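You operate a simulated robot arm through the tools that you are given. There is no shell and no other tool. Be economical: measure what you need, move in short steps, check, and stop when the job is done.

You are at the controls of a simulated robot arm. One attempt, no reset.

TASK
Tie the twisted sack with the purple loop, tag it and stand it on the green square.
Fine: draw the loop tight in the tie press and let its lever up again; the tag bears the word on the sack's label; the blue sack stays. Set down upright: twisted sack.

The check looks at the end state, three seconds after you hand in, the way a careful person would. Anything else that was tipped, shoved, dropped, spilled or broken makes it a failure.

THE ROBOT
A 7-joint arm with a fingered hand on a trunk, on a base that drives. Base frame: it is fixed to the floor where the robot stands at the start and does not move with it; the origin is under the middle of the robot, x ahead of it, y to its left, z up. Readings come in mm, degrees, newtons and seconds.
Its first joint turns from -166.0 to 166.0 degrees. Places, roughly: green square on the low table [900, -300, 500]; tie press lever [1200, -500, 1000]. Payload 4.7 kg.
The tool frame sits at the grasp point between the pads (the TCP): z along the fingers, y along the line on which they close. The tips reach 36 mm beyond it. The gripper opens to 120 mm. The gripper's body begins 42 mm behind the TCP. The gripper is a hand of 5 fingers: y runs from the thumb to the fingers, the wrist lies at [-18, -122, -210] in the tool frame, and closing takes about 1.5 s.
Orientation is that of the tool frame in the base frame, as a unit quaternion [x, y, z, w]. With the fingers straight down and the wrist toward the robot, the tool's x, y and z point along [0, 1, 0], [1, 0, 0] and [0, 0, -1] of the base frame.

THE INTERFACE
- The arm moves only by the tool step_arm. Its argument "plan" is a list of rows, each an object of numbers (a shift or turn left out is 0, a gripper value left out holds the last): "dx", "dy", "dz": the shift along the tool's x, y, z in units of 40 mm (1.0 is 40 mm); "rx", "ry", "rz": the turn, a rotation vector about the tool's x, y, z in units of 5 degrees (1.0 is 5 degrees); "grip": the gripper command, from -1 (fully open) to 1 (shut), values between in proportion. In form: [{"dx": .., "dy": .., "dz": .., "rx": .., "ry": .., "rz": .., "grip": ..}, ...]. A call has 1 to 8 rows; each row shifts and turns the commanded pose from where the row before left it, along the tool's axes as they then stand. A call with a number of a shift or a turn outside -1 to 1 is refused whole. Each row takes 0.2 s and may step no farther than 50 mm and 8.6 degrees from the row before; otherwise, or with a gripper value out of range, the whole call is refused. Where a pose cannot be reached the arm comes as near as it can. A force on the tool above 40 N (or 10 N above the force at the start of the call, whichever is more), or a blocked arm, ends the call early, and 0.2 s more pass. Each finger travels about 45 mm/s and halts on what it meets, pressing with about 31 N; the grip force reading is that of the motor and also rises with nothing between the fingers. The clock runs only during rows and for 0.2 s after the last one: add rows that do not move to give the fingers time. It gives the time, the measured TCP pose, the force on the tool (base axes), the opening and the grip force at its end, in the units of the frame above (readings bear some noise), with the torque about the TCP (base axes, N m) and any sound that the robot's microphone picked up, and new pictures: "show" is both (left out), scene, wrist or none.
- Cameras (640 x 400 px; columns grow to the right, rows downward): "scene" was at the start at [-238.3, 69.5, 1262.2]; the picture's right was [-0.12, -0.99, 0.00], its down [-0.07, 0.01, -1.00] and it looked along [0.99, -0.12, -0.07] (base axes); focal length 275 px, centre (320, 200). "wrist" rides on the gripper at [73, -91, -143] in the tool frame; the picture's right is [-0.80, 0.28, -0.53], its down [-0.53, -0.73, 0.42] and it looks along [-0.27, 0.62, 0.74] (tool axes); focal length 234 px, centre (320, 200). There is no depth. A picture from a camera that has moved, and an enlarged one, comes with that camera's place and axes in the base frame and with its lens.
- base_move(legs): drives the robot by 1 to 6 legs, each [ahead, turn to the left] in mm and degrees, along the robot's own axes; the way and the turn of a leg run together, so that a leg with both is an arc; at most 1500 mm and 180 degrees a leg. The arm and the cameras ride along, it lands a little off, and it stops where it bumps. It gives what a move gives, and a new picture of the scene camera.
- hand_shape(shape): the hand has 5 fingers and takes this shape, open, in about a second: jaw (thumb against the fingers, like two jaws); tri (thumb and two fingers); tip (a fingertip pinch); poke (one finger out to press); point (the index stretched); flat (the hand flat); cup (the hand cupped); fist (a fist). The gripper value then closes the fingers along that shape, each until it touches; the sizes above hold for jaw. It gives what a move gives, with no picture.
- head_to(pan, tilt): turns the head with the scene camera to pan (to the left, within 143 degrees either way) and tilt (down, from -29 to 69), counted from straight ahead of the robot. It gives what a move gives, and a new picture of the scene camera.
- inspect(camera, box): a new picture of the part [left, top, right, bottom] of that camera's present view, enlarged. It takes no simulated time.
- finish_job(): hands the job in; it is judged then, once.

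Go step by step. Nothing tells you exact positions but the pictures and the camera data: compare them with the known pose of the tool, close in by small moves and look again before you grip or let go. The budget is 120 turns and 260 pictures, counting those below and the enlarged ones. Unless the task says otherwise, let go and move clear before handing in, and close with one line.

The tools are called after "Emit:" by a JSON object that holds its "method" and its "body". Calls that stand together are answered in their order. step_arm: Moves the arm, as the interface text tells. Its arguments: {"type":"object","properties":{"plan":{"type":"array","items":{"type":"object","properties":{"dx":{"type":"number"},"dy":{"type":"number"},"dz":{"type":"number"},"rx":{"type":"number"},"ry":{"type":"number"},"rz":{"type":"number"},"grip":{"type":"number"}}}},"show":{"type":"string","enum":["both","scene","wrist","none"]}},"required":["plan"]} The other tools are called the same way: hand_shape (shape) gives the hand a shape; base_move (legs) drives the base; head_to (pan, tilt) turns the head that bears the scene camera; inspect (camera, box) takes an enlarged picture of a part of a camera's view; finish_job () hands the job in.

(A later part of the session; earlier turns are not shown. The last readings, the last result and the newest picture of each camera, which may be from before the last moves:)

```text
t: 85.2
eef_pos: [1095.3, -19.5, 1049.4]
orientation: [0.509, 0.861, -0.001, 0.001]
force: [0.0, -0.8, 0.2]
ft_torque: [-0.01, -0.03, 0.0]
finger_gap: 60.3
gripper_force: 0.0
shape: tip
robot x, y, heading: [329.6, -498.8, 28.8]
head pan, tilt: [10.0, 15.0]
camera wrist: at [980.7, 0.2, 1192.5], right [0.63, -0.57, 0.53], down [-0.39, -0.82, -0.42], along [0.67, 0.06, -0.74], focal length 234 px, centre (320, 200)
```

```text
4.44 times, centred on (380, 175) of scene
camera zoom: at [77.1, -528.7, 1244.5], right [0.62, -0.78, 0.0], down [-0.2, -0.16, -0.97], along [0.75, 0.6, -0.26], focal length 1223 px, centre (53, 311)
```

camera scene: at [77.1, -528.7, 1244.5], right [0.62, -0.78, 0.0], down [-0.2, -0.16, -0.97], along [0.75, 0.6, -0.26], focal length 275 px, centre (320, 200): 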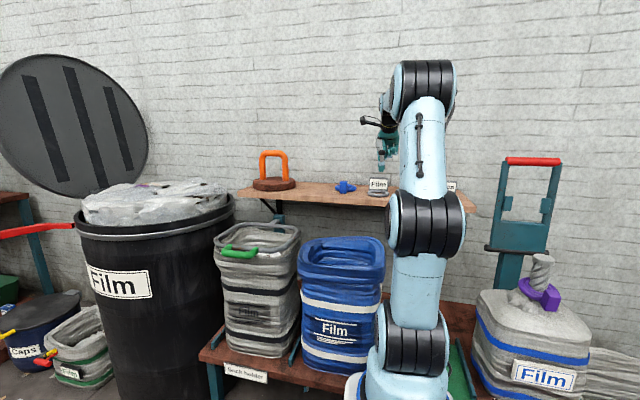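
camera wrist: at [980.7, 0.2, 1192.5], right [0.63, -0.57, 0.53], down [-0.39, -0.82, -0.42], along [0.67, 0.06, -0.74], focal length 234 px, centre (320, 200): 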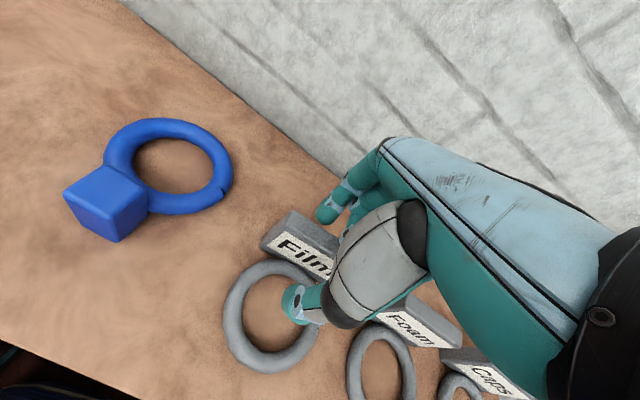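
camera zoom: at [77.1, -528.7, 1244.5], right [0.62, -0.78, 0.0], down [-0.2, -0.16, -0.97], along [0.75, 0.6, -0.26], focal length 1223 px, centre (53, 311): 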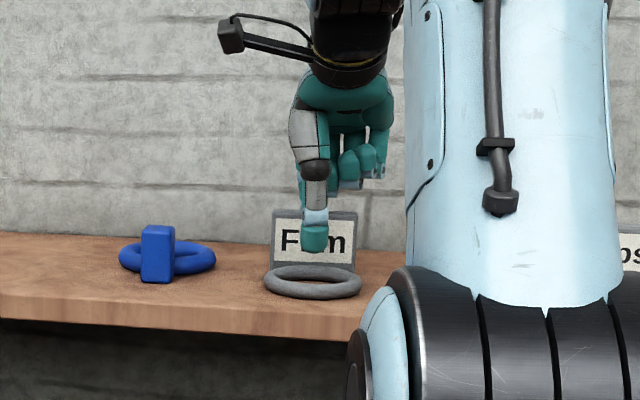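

Emit:
{"method": "step_arm", "body": {"plan": [{"dz": -0.25, "grip": 0.3}, {"grip": 0.6}, {"grip": 1}, {}, {}, {}, {}], "show": "none"}}

Emit:
{"method": "step_arm", "body": {"plan": [{"dz": -0.3}, {"dz": -0.7}, {"dz": -1}, {"dz": -1}, {}], "show": "wrist"}}

Emit:
{"method": "inspect", "body": {"camera": "wrist", "box": [240, 150, 400, 350]}}

Emit:
{"method": "inspect", "body": {"camera": "scene", "box": [330, 110, 430, 220]}}

```text
t: 86.8
eef_pos: [1095.3, -19.9, 1059.8]
orientation: [0.509, 0.861, 0.0, 0.002]
force: [0.1, 0.2, 0.1]
ft_torque: [0.01, -0.02, 0.0]
finger_gap: 13.1
gripper_force: 30.9
shape: tip
robot x, y, heading: [332.0, -497.5, 28.7]
head pan, tilt: [10.0, 15.0]
```

```text
t: 88.0
eef_pos: [1092.0, -17.2, 1181.0]
orientation: [0.509, 0.861, -0.002, 0.002]
force: [0.2, -0.3, 0.3]
ft_torque: [0.01, 0.0, 0.0]
finger_gap: 13.1
gripper_force: 30.7
shape: tip
robot x, y, heading: [334.7, -497.4, 29.2]
head pan, tilt: [10.0, 15.0]
camera wrist: at [978.1, 2.1, 1324.6], right [0.63, -0.57, 0.53], down [-0.39, -0.82, -0.42], along [0.67, 0.06, -0.74], focal length 234 px, centre (320, 200)
```

wrist: 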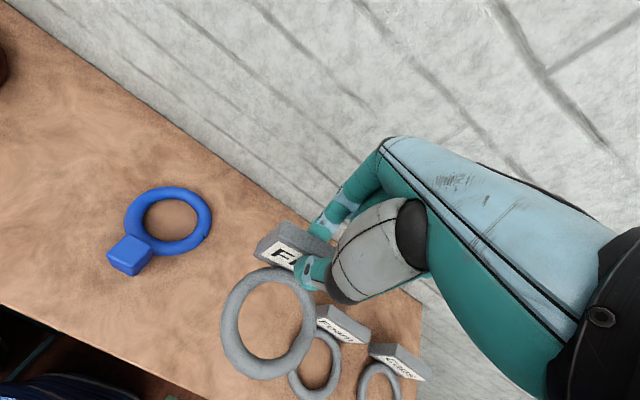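

```text
2.00 times, centred on (320, 250) of wrist
camera zoom: at [978.1, 2.1, 1324.6], right [0.63, -0.57, 0.53], down [-0.39, -0.82, -0.42], along [0.67, 0.06, -0.74], focal length 468 px, centre (320, 100)
```

zoom: 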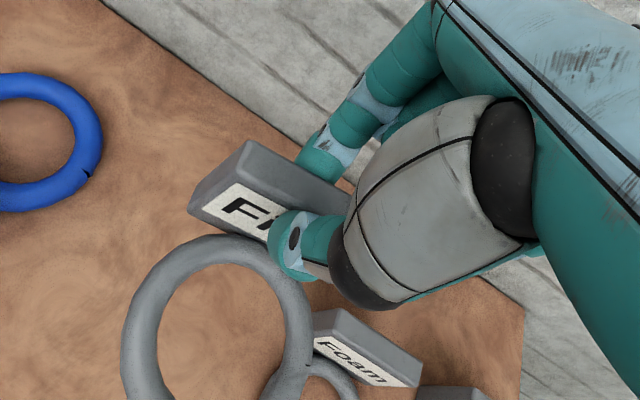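

```text
3.64 times, centred on (380, 165) of scene
camera zoom: at [77.1, -528.7, 1244.5], right [0.62, -0.78, 0.0], down [-0.2, -0.16, -0.97], along [0.75, 0.6, -0.26], focal length 1000 px, centre (102, 327)
```

zoom: 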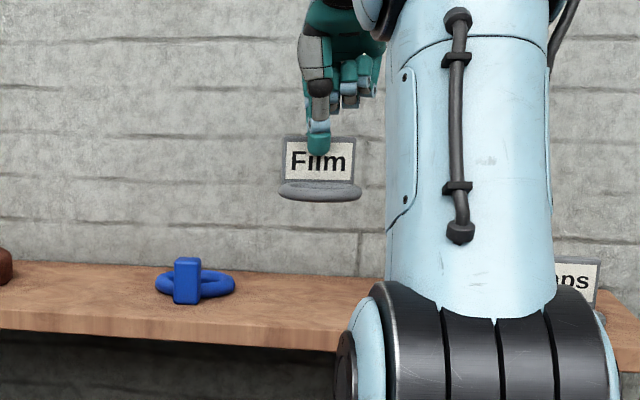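

Emit:
{"method": "step_arm", "body": {"plan": [{"dy": -0.95}, {"dy": -0.95}, {"dy": -0.95}, {"dy": -0.95}, {"dy": -0.95}, {"dy": -0.95}, {"dy": -0.95}, {"dy": -0.95}], "show": "none"}}

Emit:
{"method": "step_arm", "body": {"plan": [{"dx": -1}, {"dx": -1}, {"dx": -1}, {"dx": -1}, {"dx": -1}, {"dx": -1}, {"dx": -1}, {"dx": -1}], "show": "none"}}

Emit:
{"method": "head_to", "body": {"pan": -30, "tilt": 20}}

```text
t: 89.8
eef_pos: [827.2, -163.9, 1179.4]
orientation: [0.508, 0.861, -0.001, 0.001]
force: [-0.2, -0.4, -1.5]
ft_torque: [-0.02, 0.03, 0.01]
finger_gap: 12.7
gripper_force: 31.2
shape: tip
robot x, y, heading: [330.0, -500.0, 28.6]
head pan, tilt: [10.0, 15.0]
```

```text
t: 91.6
eef_pos: [984.2, -443.9, 1184.7]
orientation: [0.509, 0.861, -0.001, 0.002]
force: [-1.4, -0.6, 0.7]
ft_torque: [-0.04, -0.06, 0.0]
finger_gap: 13.2
gripper_force: 31.1
shape: tip
robot x, y, heading: [330.6, -496.2, 28.6]
head pan, tilt: [10.0, 15.0]
```

```text
t: 92.7
eef_pos: [984.8, -443.3, 1182.8]
orientation: [0.509, 0.861, 0.0, 0.002]
force: [0.3, 0.1, -0.3]
ft_torque: [0.01, 0.0, 0.0]
finger_gap: 13.1
gripper_force: 31.9
shape: tip
robot x, y, heading: [329.1, -498.3, 28.8]
head pan, tilt: [-30.0, 20.0]
camera scene: at [97.3, -589.2, 1236.4], right [-0.02, -1.0, 0.0], down [-0.34, 0.01, -0.94], along [0.94, -0.02, -0.34], focal length 275 px, centre (320, 200)
```

scene: 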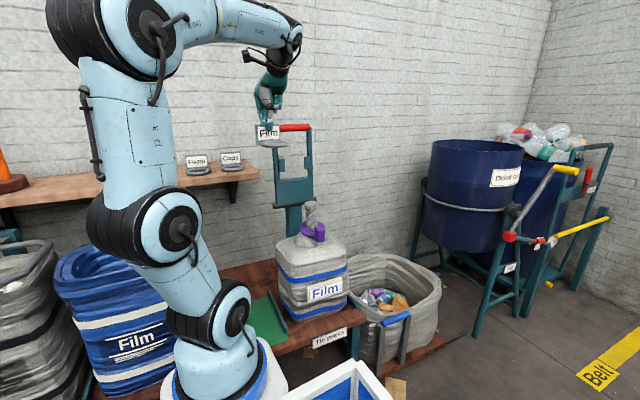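

Emit:
{"method": "step_arm", "body": {"plan": [{"dx": -0.8, "dy": -0.03, "dz": 0.7}, {"dx": -0.8, "dy": -0.03, "dz": 0.7}, {"dx": -0.8, "dy": -0.03, "dz": 0.7}, {"dx": -0.8, "dy": -0.03, "dz": 0.7}, {}], "show": "wrist"}}

Emit:
{"method": "inspect", "body": {"camera": "wrist", "box": [200, 200, 400, 400]}}

Emit:
{"method": "inspect", "body": {"camera": "scene", "box": [270, 140, 350, 240]}}

```text
t: 93.9
eef_pos: [1040.8, -563.2, 1070.4]
orientation: [0.509, 0.861, -0.001, 0.001]
force: [-0.5, -0.3, -0.4]
ft_torque: [-0.01, -0.01, -0.01]
finger_gap: 12.9
gripper_force: 31.2
shape: tip
robot x, y, heading: [331.4, -499.5, 28.9]
head pan, tilt: [-30.0, 20.0]
camera wrist: at [926.9, -541.5, 1212.8], right [0.63, -0.57, 0.53], down [-0.38, -0.82, -0.42], along [0.67, 0.06, -0.74], focal length 234 px, centre (320, 200)
```

wrist: 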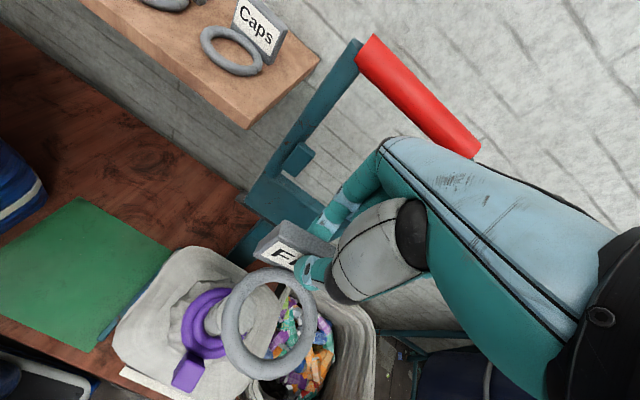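

```text
2.00 times, centred on (300, 300) of wrist
camera zoom: at [926.9, -541.5, 1212.8], right [0.63, -0.57, 0.53], down [-0.38, -0.82, -0.42], along [0.67, 0.06, -0.74], focal length 468 px, centre (360, 0)
```

zoom: 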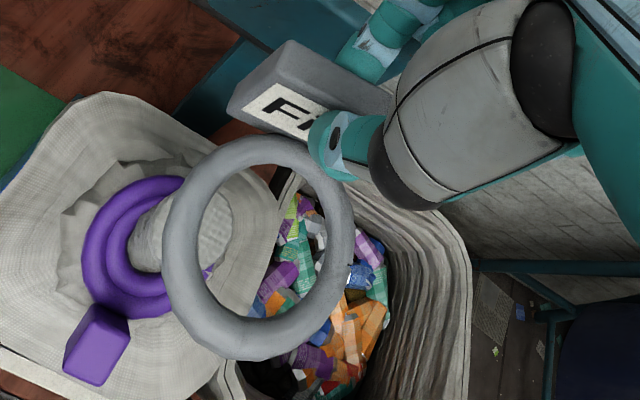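

```text
4.00 times, centred on (310, 190) of scene
camera zoom: at [97.3, -589.3, 1236.4], right [-0.02, -1.0, 0.0], down [-0.34, 0.01, -0.94], along [0.94, -0.02, -0.34], focal length 1100 px, centre (360, 240)
```

zoom: 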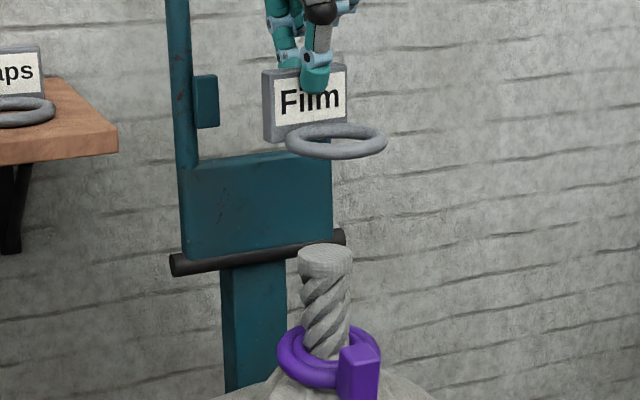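

Emit:
{"method": "step_arm", "body": {"plan": [{"dx": 0.06, "dy": 0.15, "dz": 0.75}, {"dx": 0.06, "dy": 0.15, "dz": 0.75}, {}], "show": "none"}}

Emit:
{"method": "inspect", "body": {"camera": "wrist", "box": [200, 200, 400, 400]}}

Emit:
{"method": "inspect", "body": {"camera": "scene", "box": [280, 165, 350, 240]}}

```text
t: 94.7
eef_pos: [1048.7, -552.2, 1009.1]
orientation: [0.509, 0.861, -0.002, 0.002]
force: [1.2, 0.2, -0.4]
ft_torque: [0.0, -0.02, 0.03]
finger_gap: 13.1
gripper_force: 31.0
shape: tip
robot x, y, heading: [333.5, -499.2, 28.7]
head pan, tilt: [-30.0, 20.0]
```

```text
2.00 times, centred on (300, 300) of wrist
camera zoom: at [934.6, -531.3, 1152.6], right [0.63, -0.57, 0.53], down [-0.38, -0.82, -0.42], along [0.67, 0.06, -0.74], focal length 468 px, centre (360, 0)
```

zoom: 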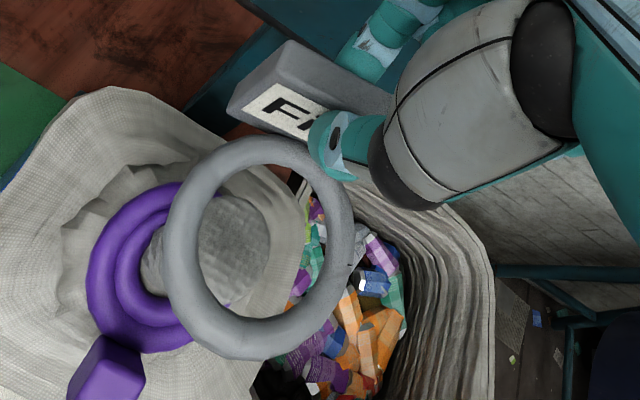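

```text
5.33 times, centred on (315, 202) of scene
camera zoom: at [97.3, -589.3, 1236.4], right [-0.02, -1.0, 0.0], down [-0.34, 0.01, -0.94], along [0.94, -0.02, -0.34], focal length 1467 px, centre (347, 187)
```

zoom: 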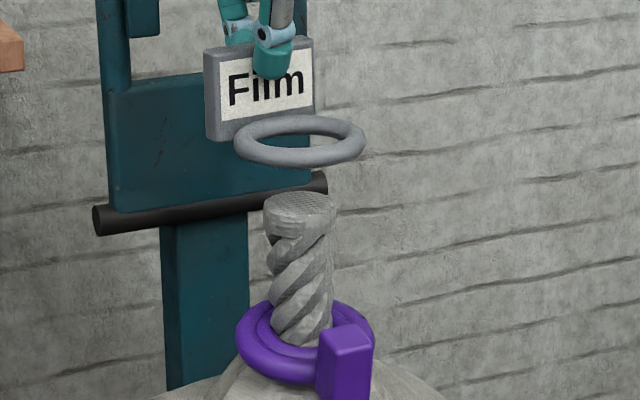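

Emit:
{"method": "step_arm", "body": {"plan": [{"dy": 0.08, "dz": 0.3}, {"dz": 0.35}, {"dz": 0.35}, {}], "show": "none"}}

Emit:
{"method": "inspect", "body": {"camera": "wrist", "box": [200, 200, 400, 400]}}

Emit:
{"method": "inspect", "body": {"camera": "scene", "box": [280, 165, 350, 240]}}

```text
t: 95.7
eef_pos: [1052.1, -549.4, 970.2]
orientation: [0.509, 0.861, -0.002, 0.001]
force: [-0.2, -0.2, -0.4]
ft_torque: [0.0, 0.05, 0.02]
finger_gap: 12.9
gripper_force: 30.6
shape: tip
robot x, y, heading: [333.7, -502.3, 28.7]
head pan, tilt: [-30.0, 20.0]
```

```text
2.00 times, centred on (300, 300) of wrist
camera zoom: at [937.0, -528.6, 1112.6], right [0.63, -0.57, 0.53], down [-0.38, -0.82, -0.42], along [0.67, 0.06, -0.74], focal length 468 px, centre (360, 0)
```

zoom: 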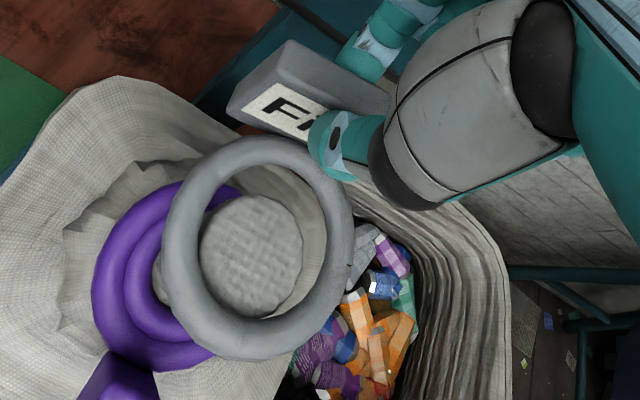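

```text
5.33 times, centred on (315, 202) of scene
camera zoom: at [97.3, -589.3, 1236.4], right [-0.02, -1.0, 0.0], down [-0.34, 0.01, -0.94], along [0.94, -0.02, -0.34], focal length 1467 px, centre (347, 187)
```

zoom: 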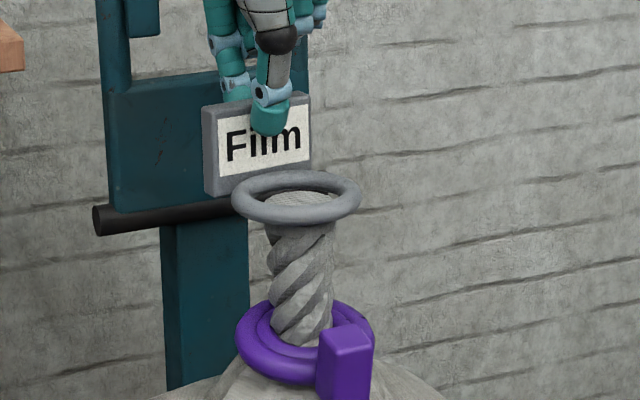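

Emit:
{"method": "step_arm", "body": {"plan": [{"dz": 0.3}, {"dz": 0.3}, {}], "show": "none"}}

Emit:
{"method": "inspect", "body": {"camera": "wrist", "box": [200, 200, 400, 400]}}

Emit:
{"method": "inspect", "body": {"camera": "scene", "box": [280, 165, 350, 240]}}

```text
t: 96.5
eef_pos: [1050.8, -549.7, 946.6]
orientation: [0.509, 0.861, -0.001, 0.001]
force: [-2.1, -0.4, 0.7]
ft_torque: [-0.06, 0.14, -0.05]
finger_gap: 13.1
gripper_force: 30.9
shape: tip
robot x, y, heading: [329.2, -498.8, 28.6]
head pan, tilt: [-30.0, 20.0]
```

```text
2.00 times, centred on (300, 300) of wrist
camera zoom: at [937.3, -528.9, 1089.2], right [0.63, -0.57, 0.53], down [-0.39, -0.82, -0.42], along [0.67, 0.06, -0.74], focal length 468 px, centre (360, 0)
```

zoom: 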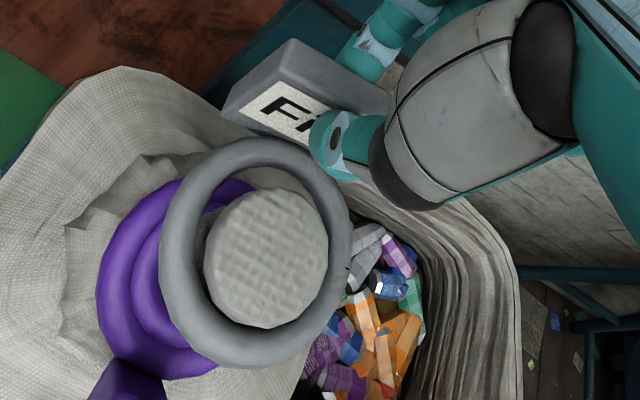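

```text
5.33 times, centred on (315, 202) of scene
camera zoom: at [97.2, -589.3, 1236.3], right [-0.02, -1.0, 0.0], down [-0.34, 0.01, -0.94], along [0.94, -0.02, -0.34], focal length 1467 px, centre (347, 187)
```

zoom: 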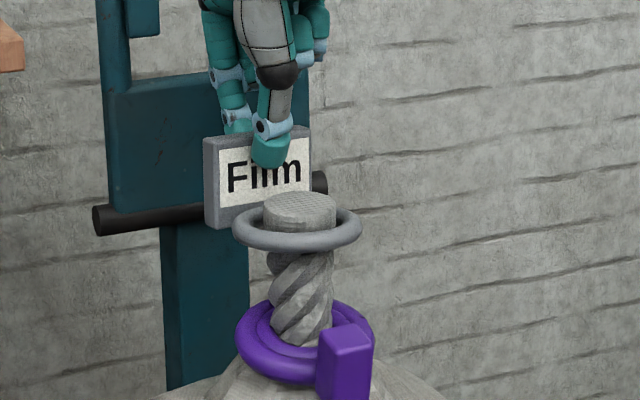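

Emit:
{"method": "step_arm", "body": {"plan": [{"dz": 0.2, "dx": -0.04}, {"dz": 0.2}, {}], "show": "none"}}

Emit:
{"method": "inspect", "body": {"camera": "wrist", "box": [200, 200, 400, 400]}}

Emit:
{"method": "inspect", "body": {"camera": "scene", "box": [280, 165, 350, 240]}}

```text
t: 97.3
eef_pos: [1051.7, -549.7, 928.8]
orientation: [0.509, 0.861, -0.002, 0.002]
force: [-1.7, -0.6, -0.2]
ft_torque: [-0.04, 0.16, -0.02]
finger_gap: 13.2
gripper_force: 30.8
shape: tip
robot x, y, heading: [331.4, -499.8, 28.5]
head pan, tilt: [-30.0, 20.0]
```

```text
2.00 times, centred on (300, 300) of wrist
camera zoom: at [937.4, -529.6, 1073.1], right [0.63, -0.57, 0.53], down [-0.38, -0.82, -0.42], along [0.67, 0.06, -0.74], focal length 468 px, centre (360, 0)
```

zoom: 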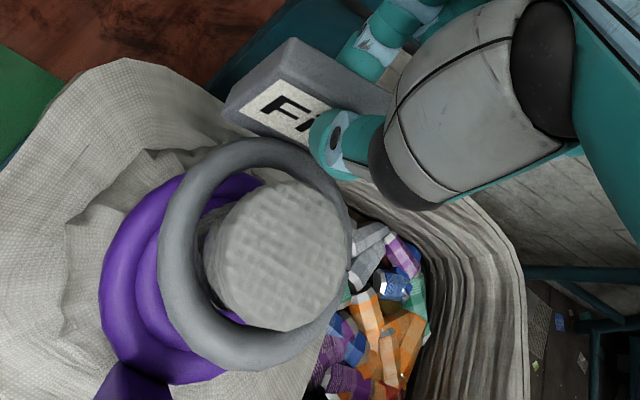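

```text
5.33 times, centred on (315, 202) of scene
camera zoom: at [97.3, -589.3, 1236.3], right [-0.02, -1.0, 0.0], down [-0.34, 0.01, -0.94], along [0.94, -0.02, -0.34], focal length 1467 px, centre (347, 187)
```

zoom: 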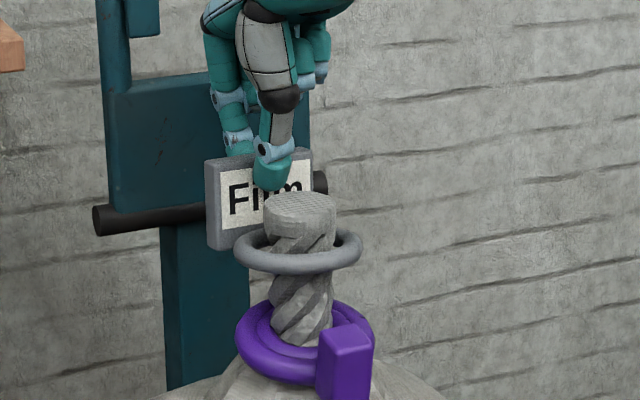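

Emit:
{"method": "step_arm", "body": {"plan": [{"dz": -0.2}, {"dz": -0.2}, {"grip": 0.6}, {"grip": 0.4}, {}, {}], "show": "none"}}

Emit:
{"method": "inspect", "body": {"camera": "scene", "box": [280, 165, 350, 240]}}

Emit:
{"method": "inspect", "body": {"camera": "wrist", "box": [200, 200, 400, 400]}}

```text
t: 98.7
eef_pos: [1051.4, -551.2, 946.3]
orientation: [0.509, 0.861, -0.001, 0.002]
force: [0.2, 0.6, 0.2]
ft_torque: [-0.01, 0.02, 0.01]
finger_gap: 35.6
gripper_force: 0.2
shape: tip
robot x, y, heading: [332.9, -498.3, 28.7]
head pan, tilt: [-30.0, 20.0]
```

```text
5.33 times, centred on (315, 202) of scene
camera zoom: at [97.3, -589.3, 1236.4], right [-0.02, -1.0, 0.0], down [-0.34, 0.01, -0.94], along [0.94, -0.02, -0.34], focal length 1467 px, centre (347, 187)
```

zoom: 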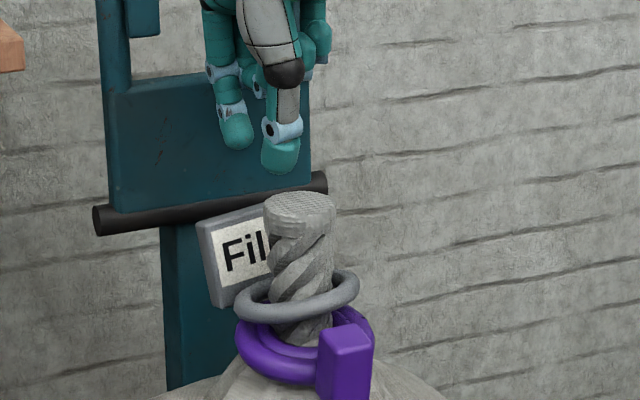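

```text
2.00 times, centred on (300, 300) of wrist
camera zoom: at [938.1, -529.8, 1089.6], right [0.63, -0.57, 0.53], down [-0.38, -0.82, -0.42], along [0.67, 0.06, -0.74], focal length 468 px, centre (360, 0)
```

zoom: 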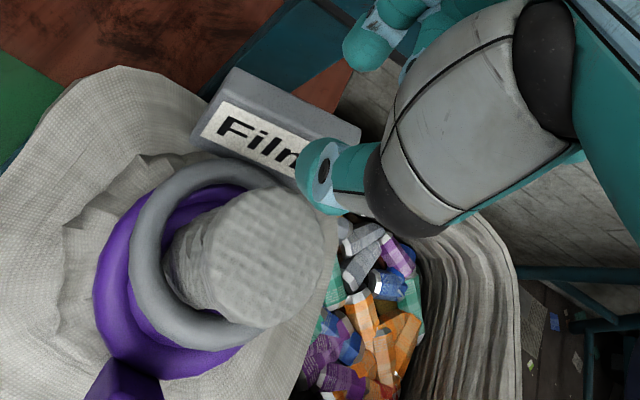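

The tag rests around the neck above the loop. I'll lift clear and survey the square and sack before grasping the neck.

Emit:
{"method": "step_arm", "body": {"plan": [{"dz": -0.5}, {"dz": -1}, {"dz": -1}, {"dz": -1}, {"dz": -1}, {"dx": 0.8, "dz": -0.5}, {"dx": 1}, {"dx": 1}]}}

Emit:
{"method": "hand_shape", "body": {"shape": "tri"}}

Emit:
{"method": "head_to", "body": {"pan": -20, "tilt": 35}}

```text
t: 100.5
eef_pos: [999.5, -451.0, 1143.2]
orientation: [0.51, 0.86, -0.002, 0.001]
force: [0.8, -0.7, -1.2]
ft_torque: [0.03, 0.05, 0.01]
finger_gap: 35.6
gripper_force: 0.1
shape: tip
robot x, y, heading: [332.2, -498.6, 28.6]
head pan, tilt: [-30.0, 20.0]
camera scene: at [97.5, -589.3, 1236.4], right [-0.02, -1.0, 0.0], down [-0.34, 0.01, -0.94], along [0.94, -0.02, -0.34], focal length 275 px, centre (320, 200)
camera wrist: at [885.9, -430.2, 1286.7], right [0.63, -0.57, 0.53], down [-0.39, -0.82, -0.42], along [0.67, 0.06, -0.74], focal length 234 px, centre (320, 200)
```

scene: 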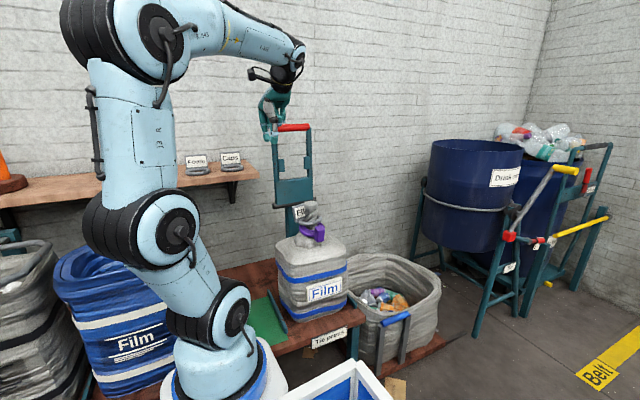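
wrist: 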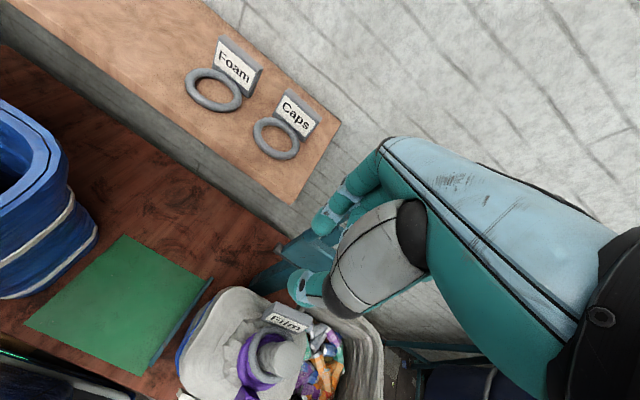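

```text
t: 101.4
eef_pos: [1000.2, -450.4, 1144.1]
orientation: [0.509, 0.861, -0.002, 0.001]
force: [-0.3, 1.1, 0.6]
ft_torque: [-0.04, 0.0, 0.01]
finger_gap: 119.7
gripper_force: 0.1
shape: tri
robot x, y, heading: [331.2, -497.7, 28.5]
head pan, tilt: [-30.0, 20.0]
```

```text
t: 102.1
eef_pos: [1000.1, -450.9, 1144.6]
orientation: [0.508, 0.861, -0.002, 0.001]
force: [-0.3, 0.0, 0.6]
ft_torque: [-0.01, -0.04, 0.0]
finger_gap: 119.5
gripper_force: 0.1
shape: tri
robot x, y, heading: [329.9, -500.0, 28.8]
head pan, tilt: [-20.0, 35.0]
camera scene: at [91.3, -573.9, 1212.6], right [0.15, -0.99, 0.0], down [-0.57, -0.09, -0.82], along [0.81, 0.12, -0.57], focal length 275 px, centre (320, 200)
```

scene: 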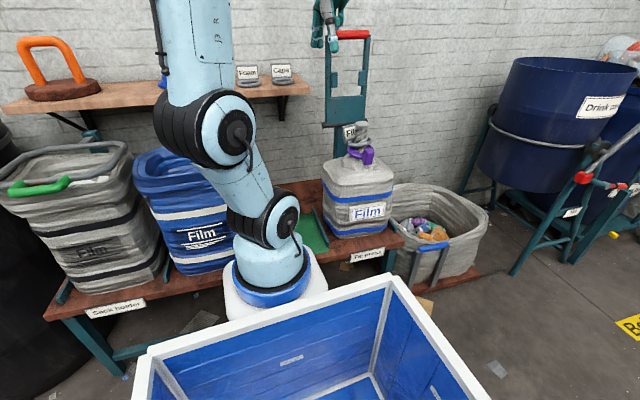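

Emit:
{"method": "step_arm", "body": {"plan": [{"rz": 1}, {"rz": 1}, {"rz": 1}, {"rz": 1}, {"rz": 1}, {"rz": 1}, {"rz": 1}, {"rz": 1}], "show": "none"}}

Emit:
{"method": "step_arm", "body": {"plan": [{"rz": 1}, {"rz": 1}, {"rz": 1}, {"rz": 1}, {"rz": 1}, {"rz": 1}, {"rz": 1}, {"rz": 1}], "show": "none"}}

Emit:
{"method": "step_arm", "body": {"plan": [{"rz": 1}, {"rz": 1}, {"rz": 0.6}, {}]}}

```text
t: 103.9
eef_pos: [998.3, -450.9, 1146.8]
orientation: [0.773, 0.634, -0.001, 0.002]
force: [0.0, -0.8, -0.3]
ft_torque: [-0.02, 0.0, 0.0]
finger_gap: 119.6
gripper_force: 0.0
shape: tri
robot x, y, heading: [332.7, -501.4, 28.6]
head pan, tilt: [-20.0, 35.0]
```

```text
t: 105.7
eef_pos: [997.6, -451.9, 1145.9]
orientation: [0.943, 0.332, 0.0, 0.003]
force: [0.0, 0.3, -0.5]
ft_torque: [0.02, 0.02, -0.02]
finger_gap: 119.5
gripper_force: 0.1
shape: tri
robot x, y, heading: [330.8, -498.5, 28.7]
head pan, tilt: [-20.0, 35.0]
```

```text
t: 106.7
eef_pos: [998.3, -451.1, 1144.4]
orientation: [0.975, 0.223, 0.001, 0.002]
force: [0.2, 0.1, 0.7]
ft_torque: [0.0, 0.0, 0.01]
finger_gap: 119.8
gripper_force: 0.1
shape: tri
robot x, y, heading: [334.4, -500.8, 28.7]
head pan, tilt: [-20.0, 35.0]
camera scene: at [91.3, -573.8, 1212.5], right [0.15, -0.99, 0.0], down [-0.57, -0.09, -0.82], along [0.81, 0.12, -0.57], focal length 275 px, centre (320, 200)
camera wrist: at [1024.3, -337.1, 1288.4], right [-0.6, -0.6, 0.53], down [-0.8, 0.43, -0.43], along [0.03, -0.68, -0.73], focal length 234 px, centre (320, 200)
```

scene: 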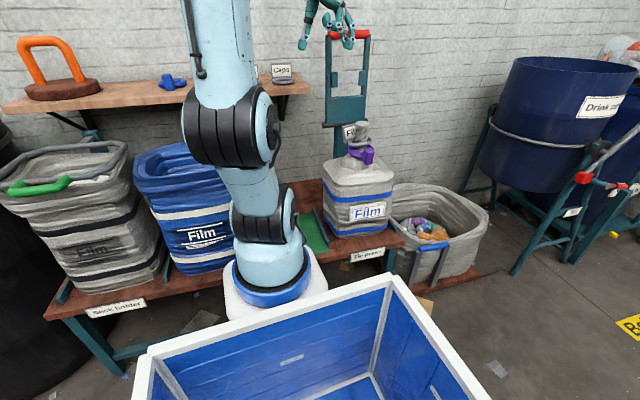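
wrist: 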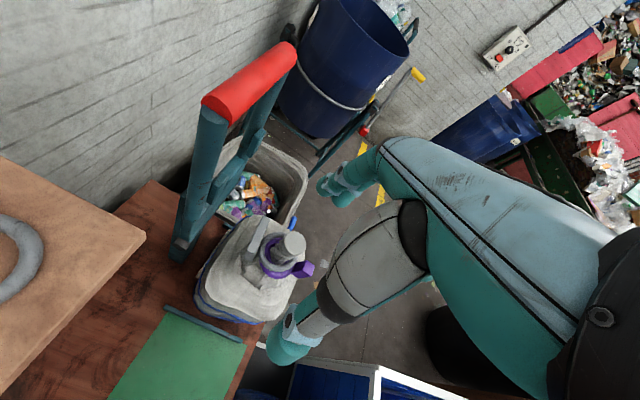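

Emit:
{"method": "inspect", "body": {"camera": "wrist", "box": [190, 190, 330, 340]}}

Emit:
{"method": "inspect", "body": {"camera": "scene", "box": [310, 100, 410, 200]}}

```text
2.67 times, centred on (260, 265) of wrist
camera zoom: at [1024.3, -337.1, 1288.4], right [-0.6, -0.6, 0.53], down [-0.8, 0.43, -0.43], along [0.03, -0.68, -0.73], focal length 624 px, centre (480, 27)
```

zoom: 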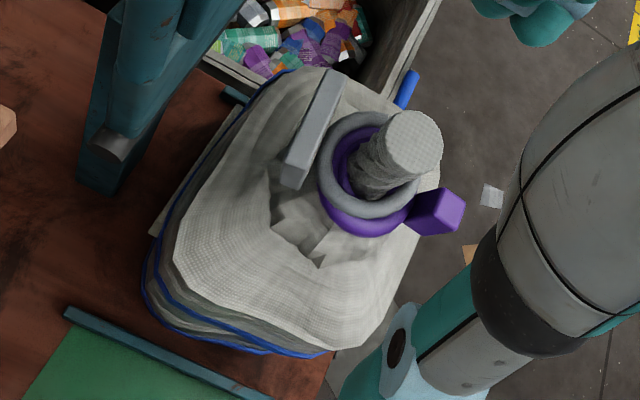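

```text
4.00 times, centred on (360, 150) of scene
camera zoom: at [91.3, -573.8, 1212.5], right [0.15, -0.99, 0.0], down [-0.57, -0.09, -0.82], along [0.81, 0.12, -0.57], focal length 1100 px, centre (160, 400)
```

zoom: 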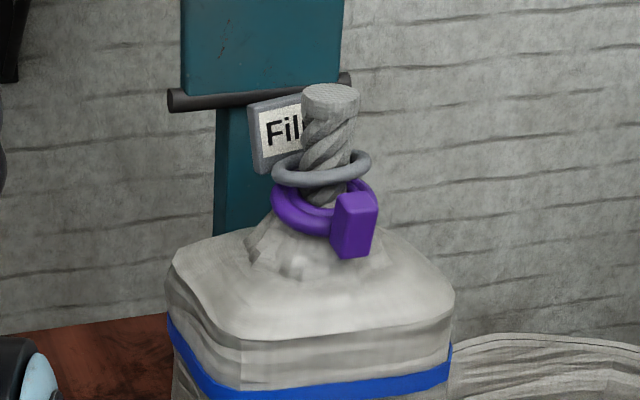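

Emit:
{"method": "step_arm", "body": {"plan": [{"dx": -0.27, "dy": 0.58, "dz": 0.8}, {"dx": -0.27, "dy": 0.58, "dz": 0.8}, {"dx": -0.27, "dy": 0.58, "dz": 0.8}, {"dx": -0.27, "dy": 0.58, "dz": 0.8}, {"dx": -0.27, "dy": 0.58, "dz": 0.8}, {}], "show": "wrist"}}

Emit:
{"method": "inspect", "body": {"camera": "wrist", "box": [200, 130, 400, 380]}}

Emit:
{"method": "inspect", "body": {"camera": "scene", "box": [310, 80, 410, 200]}}

```text
t: 108.1
eef_pos: [999.9, -580.4, 985.4]
orientation: [0.975, 0.224, 0.0, 0.002]
force: [-0.4, 0.3, -0.3]
ft_torque: [-0.01, 0.0, -0.01]
finger_gap: 119.8
gripper_force: 0.1
shape: tri
robot x, y, heading: [330.9, -498.0, 28.8]
head pan, tilt: [-20.0, 35.0]
camera wrist: at [1026.5, -466.3, 1129.1], right [-0.6, -0.6, 0.53], down [-0.8, 0.43, -0.43], along [0.03, -0.68, -0.74], focal length 234 px, centre (320, 200)
```

wrist: 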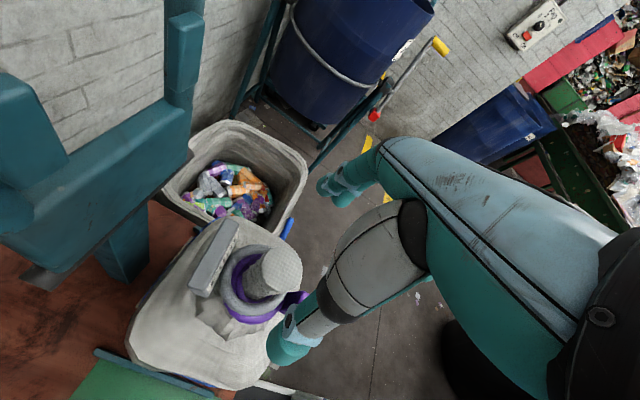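

```text
1.60 times, centred on (300, 255) of wrist
camera zoom: at [1026.5, -466.3, 1129.1], right [-0.6, -0.6, 0.53], down [-0.8, 0.43, -0.43], along [0.03, -0.68, -0.74], focal length 375 px, centre (352, 112)
```

zoom: 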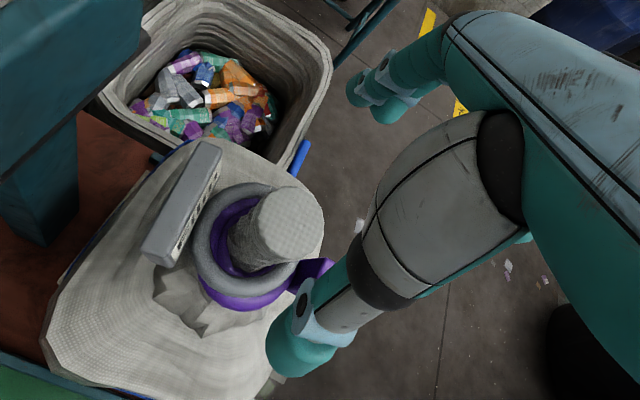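

```text
3.33 times, centred on (360, 140) of scene
camera zoom: at [91.2, -573.9, 1212.5], right [0.15, -0.99, 0.0], down [-0.57, -0.09, -0.82], along [0.81, 0.12, -0.57], focal length 917 px, centre (187, 400)
```

zoom: 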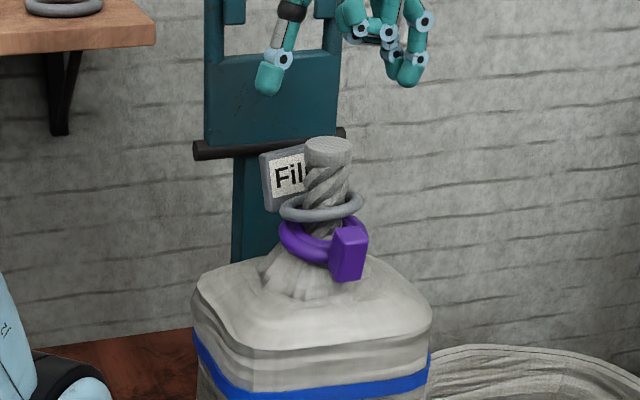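

Emit:
{"method": "step_arm", "body": {"plan": [{"dy": -0.08, "dx": 0.04, "dz": 0.6}, {"dz": 0.6}, {"dz": 0.6}, {"dz": 0.5}, {}], "show": "none"}}

Emit:
{"method": "inspect", "body": {"camera": "wrist", "box": [200, 130, 400, 380]}}

Emit:
{"method": "inspect", "body": {"camera": "scene", "box": [310, 80, 410, 200]}}

```text
t: 109.3
eef_pos: [1001.2, -577.3, 893.7]
orientation: [0.975, 0.223, 0.0, 0.002]
force: [-0.6, -0.3, 0.5]
ft_torque: [-0.01, 0.01, 0.02]
finger_gap: 119.7
gripper_force: 0.2
shape: tri
robot x, y, heading: [329.2, -500.2, 28.9]
head pan, tilt: [-20.0, 35.0]
```

```text
1.60 times, centred on (300, 255) of wrist
camera zoom: at [1026.3, -461.9, 1036.8], right [-0.6, -0.6, 0.53], down [-0.8, 0.43, -0.43], along [0.03, -0.68, -0.74], focal length 375 px, centre (352, 112)
```

zoom: 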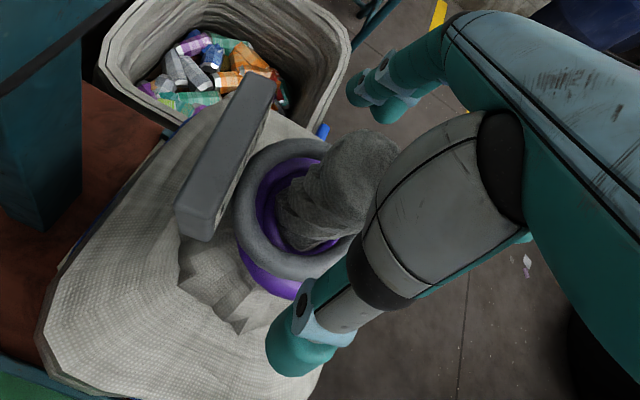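

```text
3.33 times, centred on (360, 140) of scene
camera zoom: at [91.3, -573.8, 1212.5], right [0.15, -0.99, 0.0], down [-0.57, -0.09, -0.82], along [0.81, 0.12, -0.57], focal length 917 px, centre (187, 400)
```

zoom: 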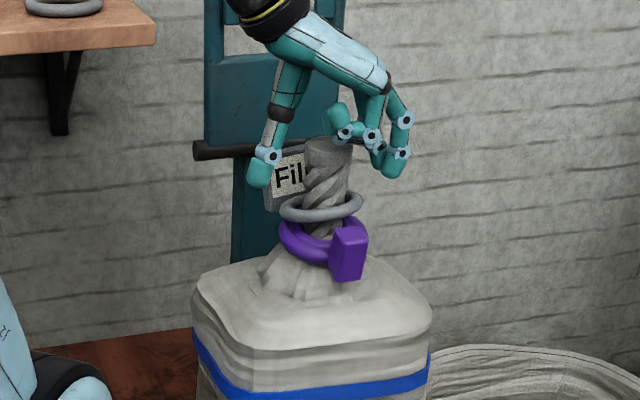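

Emit:
{"method": "step_arm", "body": {"plan": [{"dz": 0.18, "grip": -0.4}, {"grip": 0.2}, {"grip": 1}, {}, {}, {}, {}, {}], "show": "none"}}

Emit:
{"method": "inspect", "body": {"camera": "wrist", "box": [200, 130, 400, 380]}}

Emit:
{"method": "inspect", "body": {"camera": "scene", "box": [310, 80, 410, 200]}}

```text
t: 111.1
eef_pos: [1000.4, -577.2, 886.8]
orientation: [0.975, 0.223, -0.001, 0.002]
force: [1.1, 1.2, 0.6]
ft_torque: [0.01, -0.02, -0.1]
finger_gap: 36.9
gripper_force: 30.8
shape: tri
robot x, y, heading: [329.1, -502.2, 28.5]
head pan, tilt: [-20.0, 35.0]
```

```text
1.60 times, centred on (300, 255) of wrist
camera zoom: at [1027.1, -462.0, 1029.4], right [-0.6, -0.6, 0.53], down [-0.8, 0.43, -0.43], along [0.03, -0.68, -0.74], focal length 375 px, centre (352, 112)
```

zoom: 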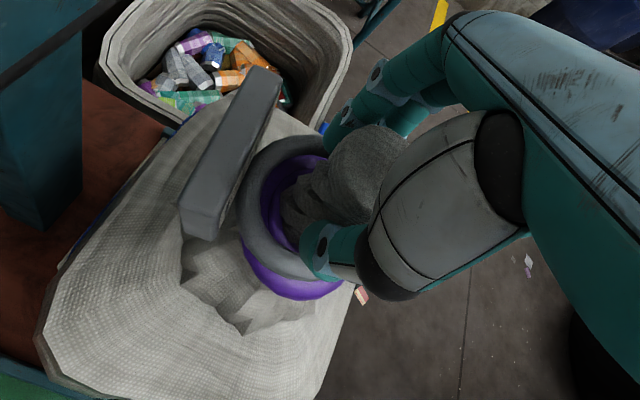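

```text
3.33 times, centred on (360, 140) of scene
camera zoom: at [91.4, -573.8, 1212.5], right [0.15, -0.99, 0.0], down [-0.57, -0.09, -0.82], along [0.81, 0.12, -0.57], focal length 917 px, centre (187, 400)
```

zoom: 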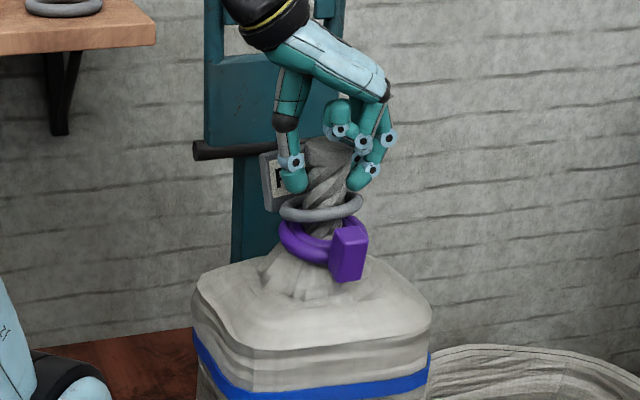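

Neck gripped (gap 37 mm). Test-lifting gently.

Emit:
{"method": "step_arm", "body": {"plan": [{"dz": -0.15}, {"dz": -0.15}, {"dz": -0.2}, {}], "show": "scene"}}

Emit:
{"method": "inspect", "body": {"camera": "scene", "box": [290, 90, 430, 260]}}

```text
t: 112.1
eef_pos: [1000.1, -576.3, 906.1]
orientation: [0.975, 0.223, 0.0, 0.002]
force: [0.1, -0.8, -9.4]
ft_torque: [-0.04, -0.02, 0.01]
finger_gap: 36.4
gripper_force: 31.2
shape: tri
robot x, y, heading: [328.7, -498.4, 28.9]
head pan, tilt: [-20.0, 35.0]
camera scene: at [91.5, -573.9, 1212.6], right [0.15, -0.99, 0.0], down [-0.57, -0.09, -0.82], along [0.81, 0.12, -0.57], focal length 275 px, centre (320, 200)
```

scene: 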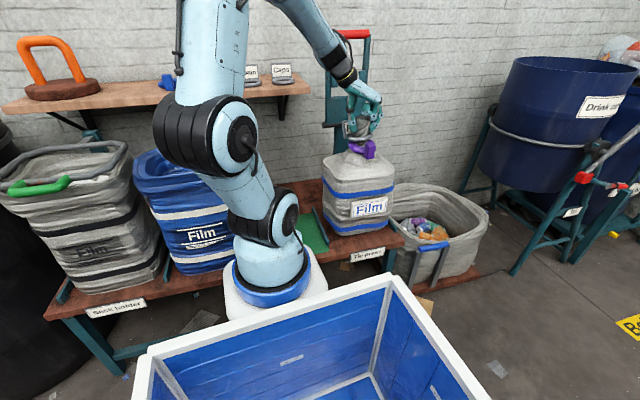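

```text
2.35 times, centred on (360, 175) of scene
camera zoom: at [91.5, -573.9, 1212.6], right [0.15, -0.99, 0.0], down [-0.57, -0.09, -0.82], along [0.81, 0.12, -0.57], focal length 647 px, centre (226, 259)
```

zoom: 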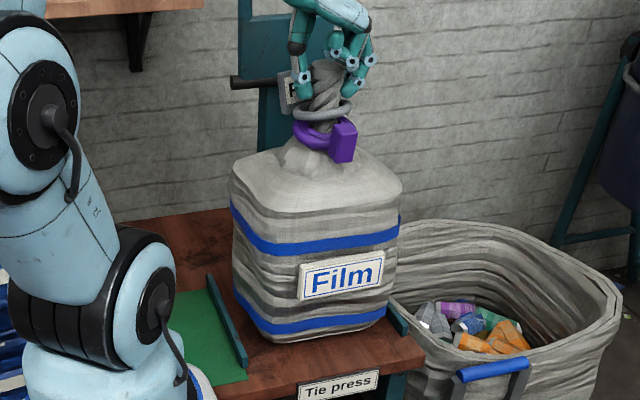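

Emit:
{"method": "step_arm", "body": {"plan": [{"dz": -0.3}, {"dz": -0.4}, {"dz": -0.4}, {"dz": -0.4}, {"dz": -0.3}, {}], "show": "wrist"}}

Emit:
{"method": "inspect", "body": {"camera": "scene", "box": [290, 70, 430, 260]}}

```text
t: 113.5
eef_pos: [999.3, -575.1, 979.0]
orientation: [0.975, 0.223, -0.001, 0.001]
force: [0.0, 1.2, -9.4]
ft_torque: [0.06, 0.0, 0.02]
finger_gap: 36.7
gripper_force: 31.1
shape: tri
robot x, y, heading: [324.3, -495.9, 28.7]
head pan, tilt: [-20.0, 35.0]
camera wrist: at [1026.3, -461.5, 1120.8], right [-0.6, -0.6, 0.53], down [-0.8, 0.43, -0.43], along [0.03, -0.68, -0.74], focal length 234 px, centre (320, 200)
```

wrist: 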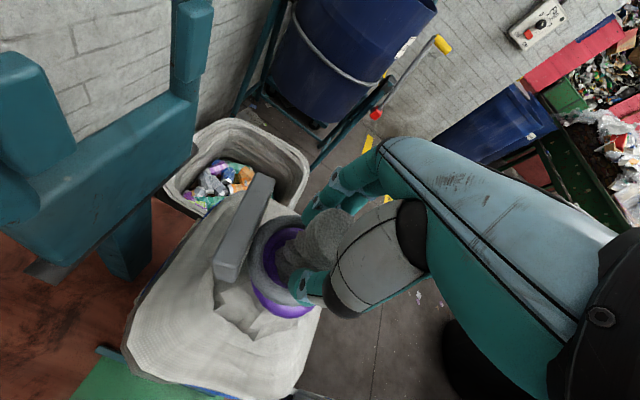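

```text
2.11 times, centred on (360, 165) of scene
camera zoom: at [91.5, -573.9, 1212.6], right [0.15, -0.99, 0.0], down [-0.57, -0.09, -0.82], along [0.81, 0.12, -0.57], focal length 579 px, centre (236, 274)
```

zoom: 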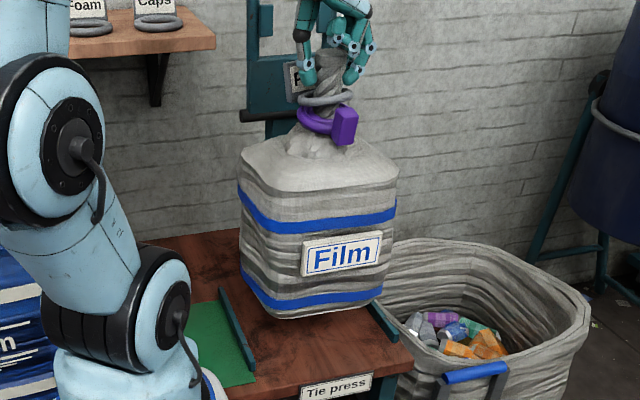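

Emit:
{"method": "step_arm", "body": {"plan": [{"dy": -0.4, "dx": 0.02}, {"dy": -0.6, "dx": 0.03}, {"dy": -0.6, "dx": 0.03}, {"dy": -0.6, "dx": 0.03}, {"dy": -0.6, "dx": 0.03}, {"dy": -0.6, "dx": 0.03}, {"dy": -0.6, "dx": 0.03}, {"dy": -0.4, "dx": 0.03}], "show": "none"}}

Emit:
{"method": "step_arm", "body": {"plan": [{"dy": -0.5, "dx": 0.03}, {"dy": -0.6, "dx": 0.03}, {"dy": -0.6, "dx": 0.03}, {"dy": -0.5, "dx": 0.03}, {"dy": -0.3, "dx": 0.02}, {}, {}]}}

```text
t: 115.3
eef_pos: [932.3, -412.5, 979.5]
orientation: [0.975, 0.223, 0.0, 0.002]
force: [0.6, 0.3, -9.5]
ft_torque: [0.13, 0.03, 0.04]
finger_gap: 36.5
gripper_force: 31.2
shape: tri
robot x, y, heading: [330.4, -499.5, 28.2]
head pan, tilt: [-20.0, 35.0]
```

```text
t: 116.9
eef_pos: [891.6, -321.4, 979.4]
orientation: [0.975, 0.224, 0.0, 0.003]
force: [-0.6, 1.4, -9.9]
ft_torque: [0.11, 0.04, 0.02]
finger_gap: 36.1
gripper_force: 31.2
shape: tri
robot x, y, heading: [332.3, -497.2, 28.8]
head pan, tilt: [-20.0, 35.0]
camera scene: at [91.4, -573.7, 1212.6], right [0.15, -0.99, 0.0], down [-0.57, -0.09, -0.82], along [0.81, 0.12, -0.57], focal length 275 px, centre (320, 200)
camera wrist: at [918.4, -206.9, 1122.3], right [-0.6, -0.6, 0.53], down [-0.8, 0.43, -0.43], along [0.03, -0.68, -0.73], focal length 234 px, centre (320, 200)
```

scene: 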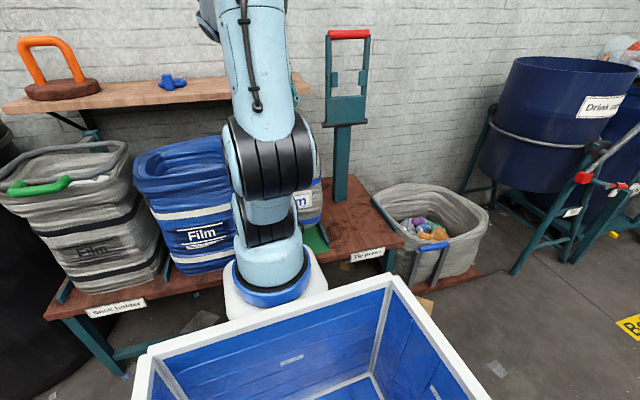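
wrist: 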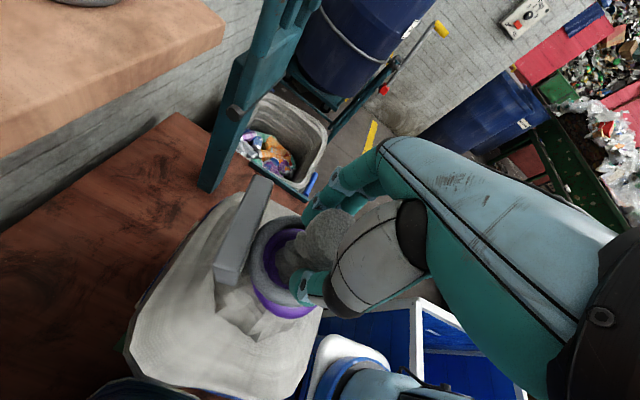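

Emit:
{"method": "inspect", "body": {"camera": "wrist", "box": [60, 180, 360, 400]}}

Emit:
{"method": "inspect", "body": {"camera": "scene", "box": [200, 140, 360, 290]}}

Emit:
{"method": "head_to", "body": {"pan": 0, "tilt": 35}}

```text
1.82 times, centred on (210, 290) of wrist
camera zoom: at [918.4, -206.9, 1122.3], right [-0.6, -0.6, 0.53], down [-0.8, 0.43, -0.43], along [0.03, -0.68, -0.73], focal length 426 px, centre (520, 36)
```

zoom: 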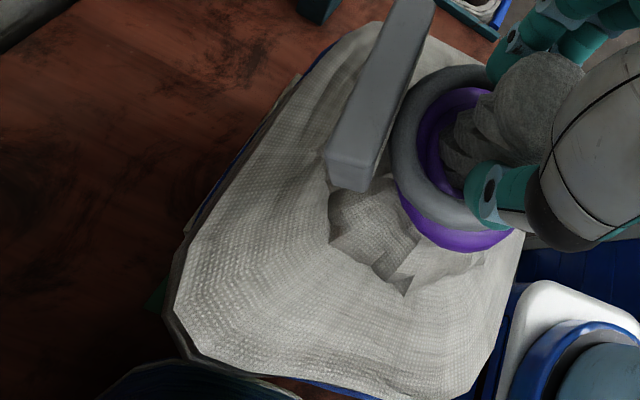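

```text
2.67 times, centred on (280, 215) of scene
camera zoom: at [91.4, -573.7, 1212.6], right [0.15, -0.99, 0.0], down [-0.57, -0.09, -0.82], along [0.81, 0.12, -0.57], focal length 734 px, centre (427, 160)
```

zoom: 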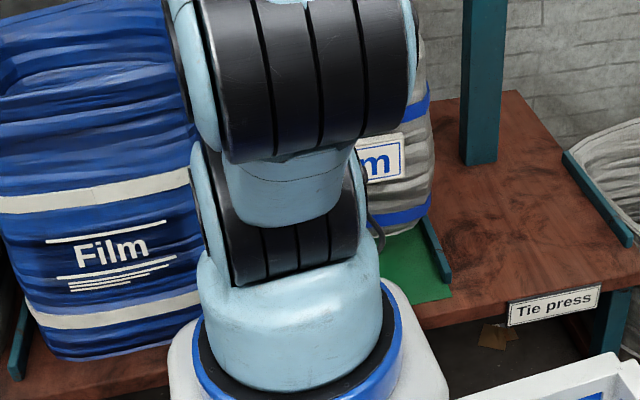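

```text
t: 117.8
eef_pos: [892.4, -322.0, 981.1]
orientation: [0.975, 0.224, 0.0, 0.002]
force: [0.5, -0.2, -11.1]
ft_torque: [0.09, 0.01, 0.01]
finger_gap: 36.3
gripper_force: 30.5
shape: tri
robot x, y, heading: [334.6, -498.5, 28.7]
head pan, tilt: [0.0, 35.0]
camera scene: at [81.7, -544.8, 1212.6], right [0.48, -0.88, 0.0], down [-0.5, -0.27, -0.82], along [0.72, 0.39, -0.57], focal length 275 px, centre (320, 200)
```

scene: 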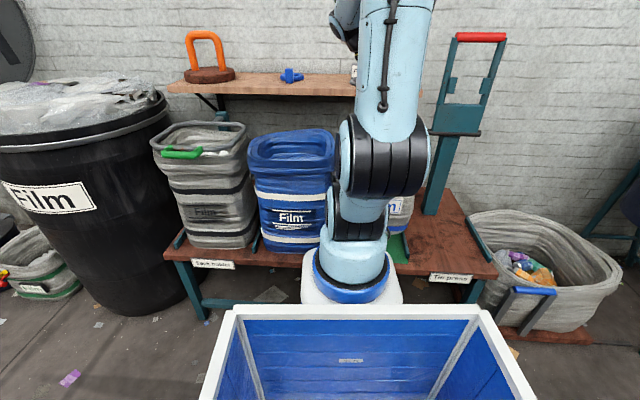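

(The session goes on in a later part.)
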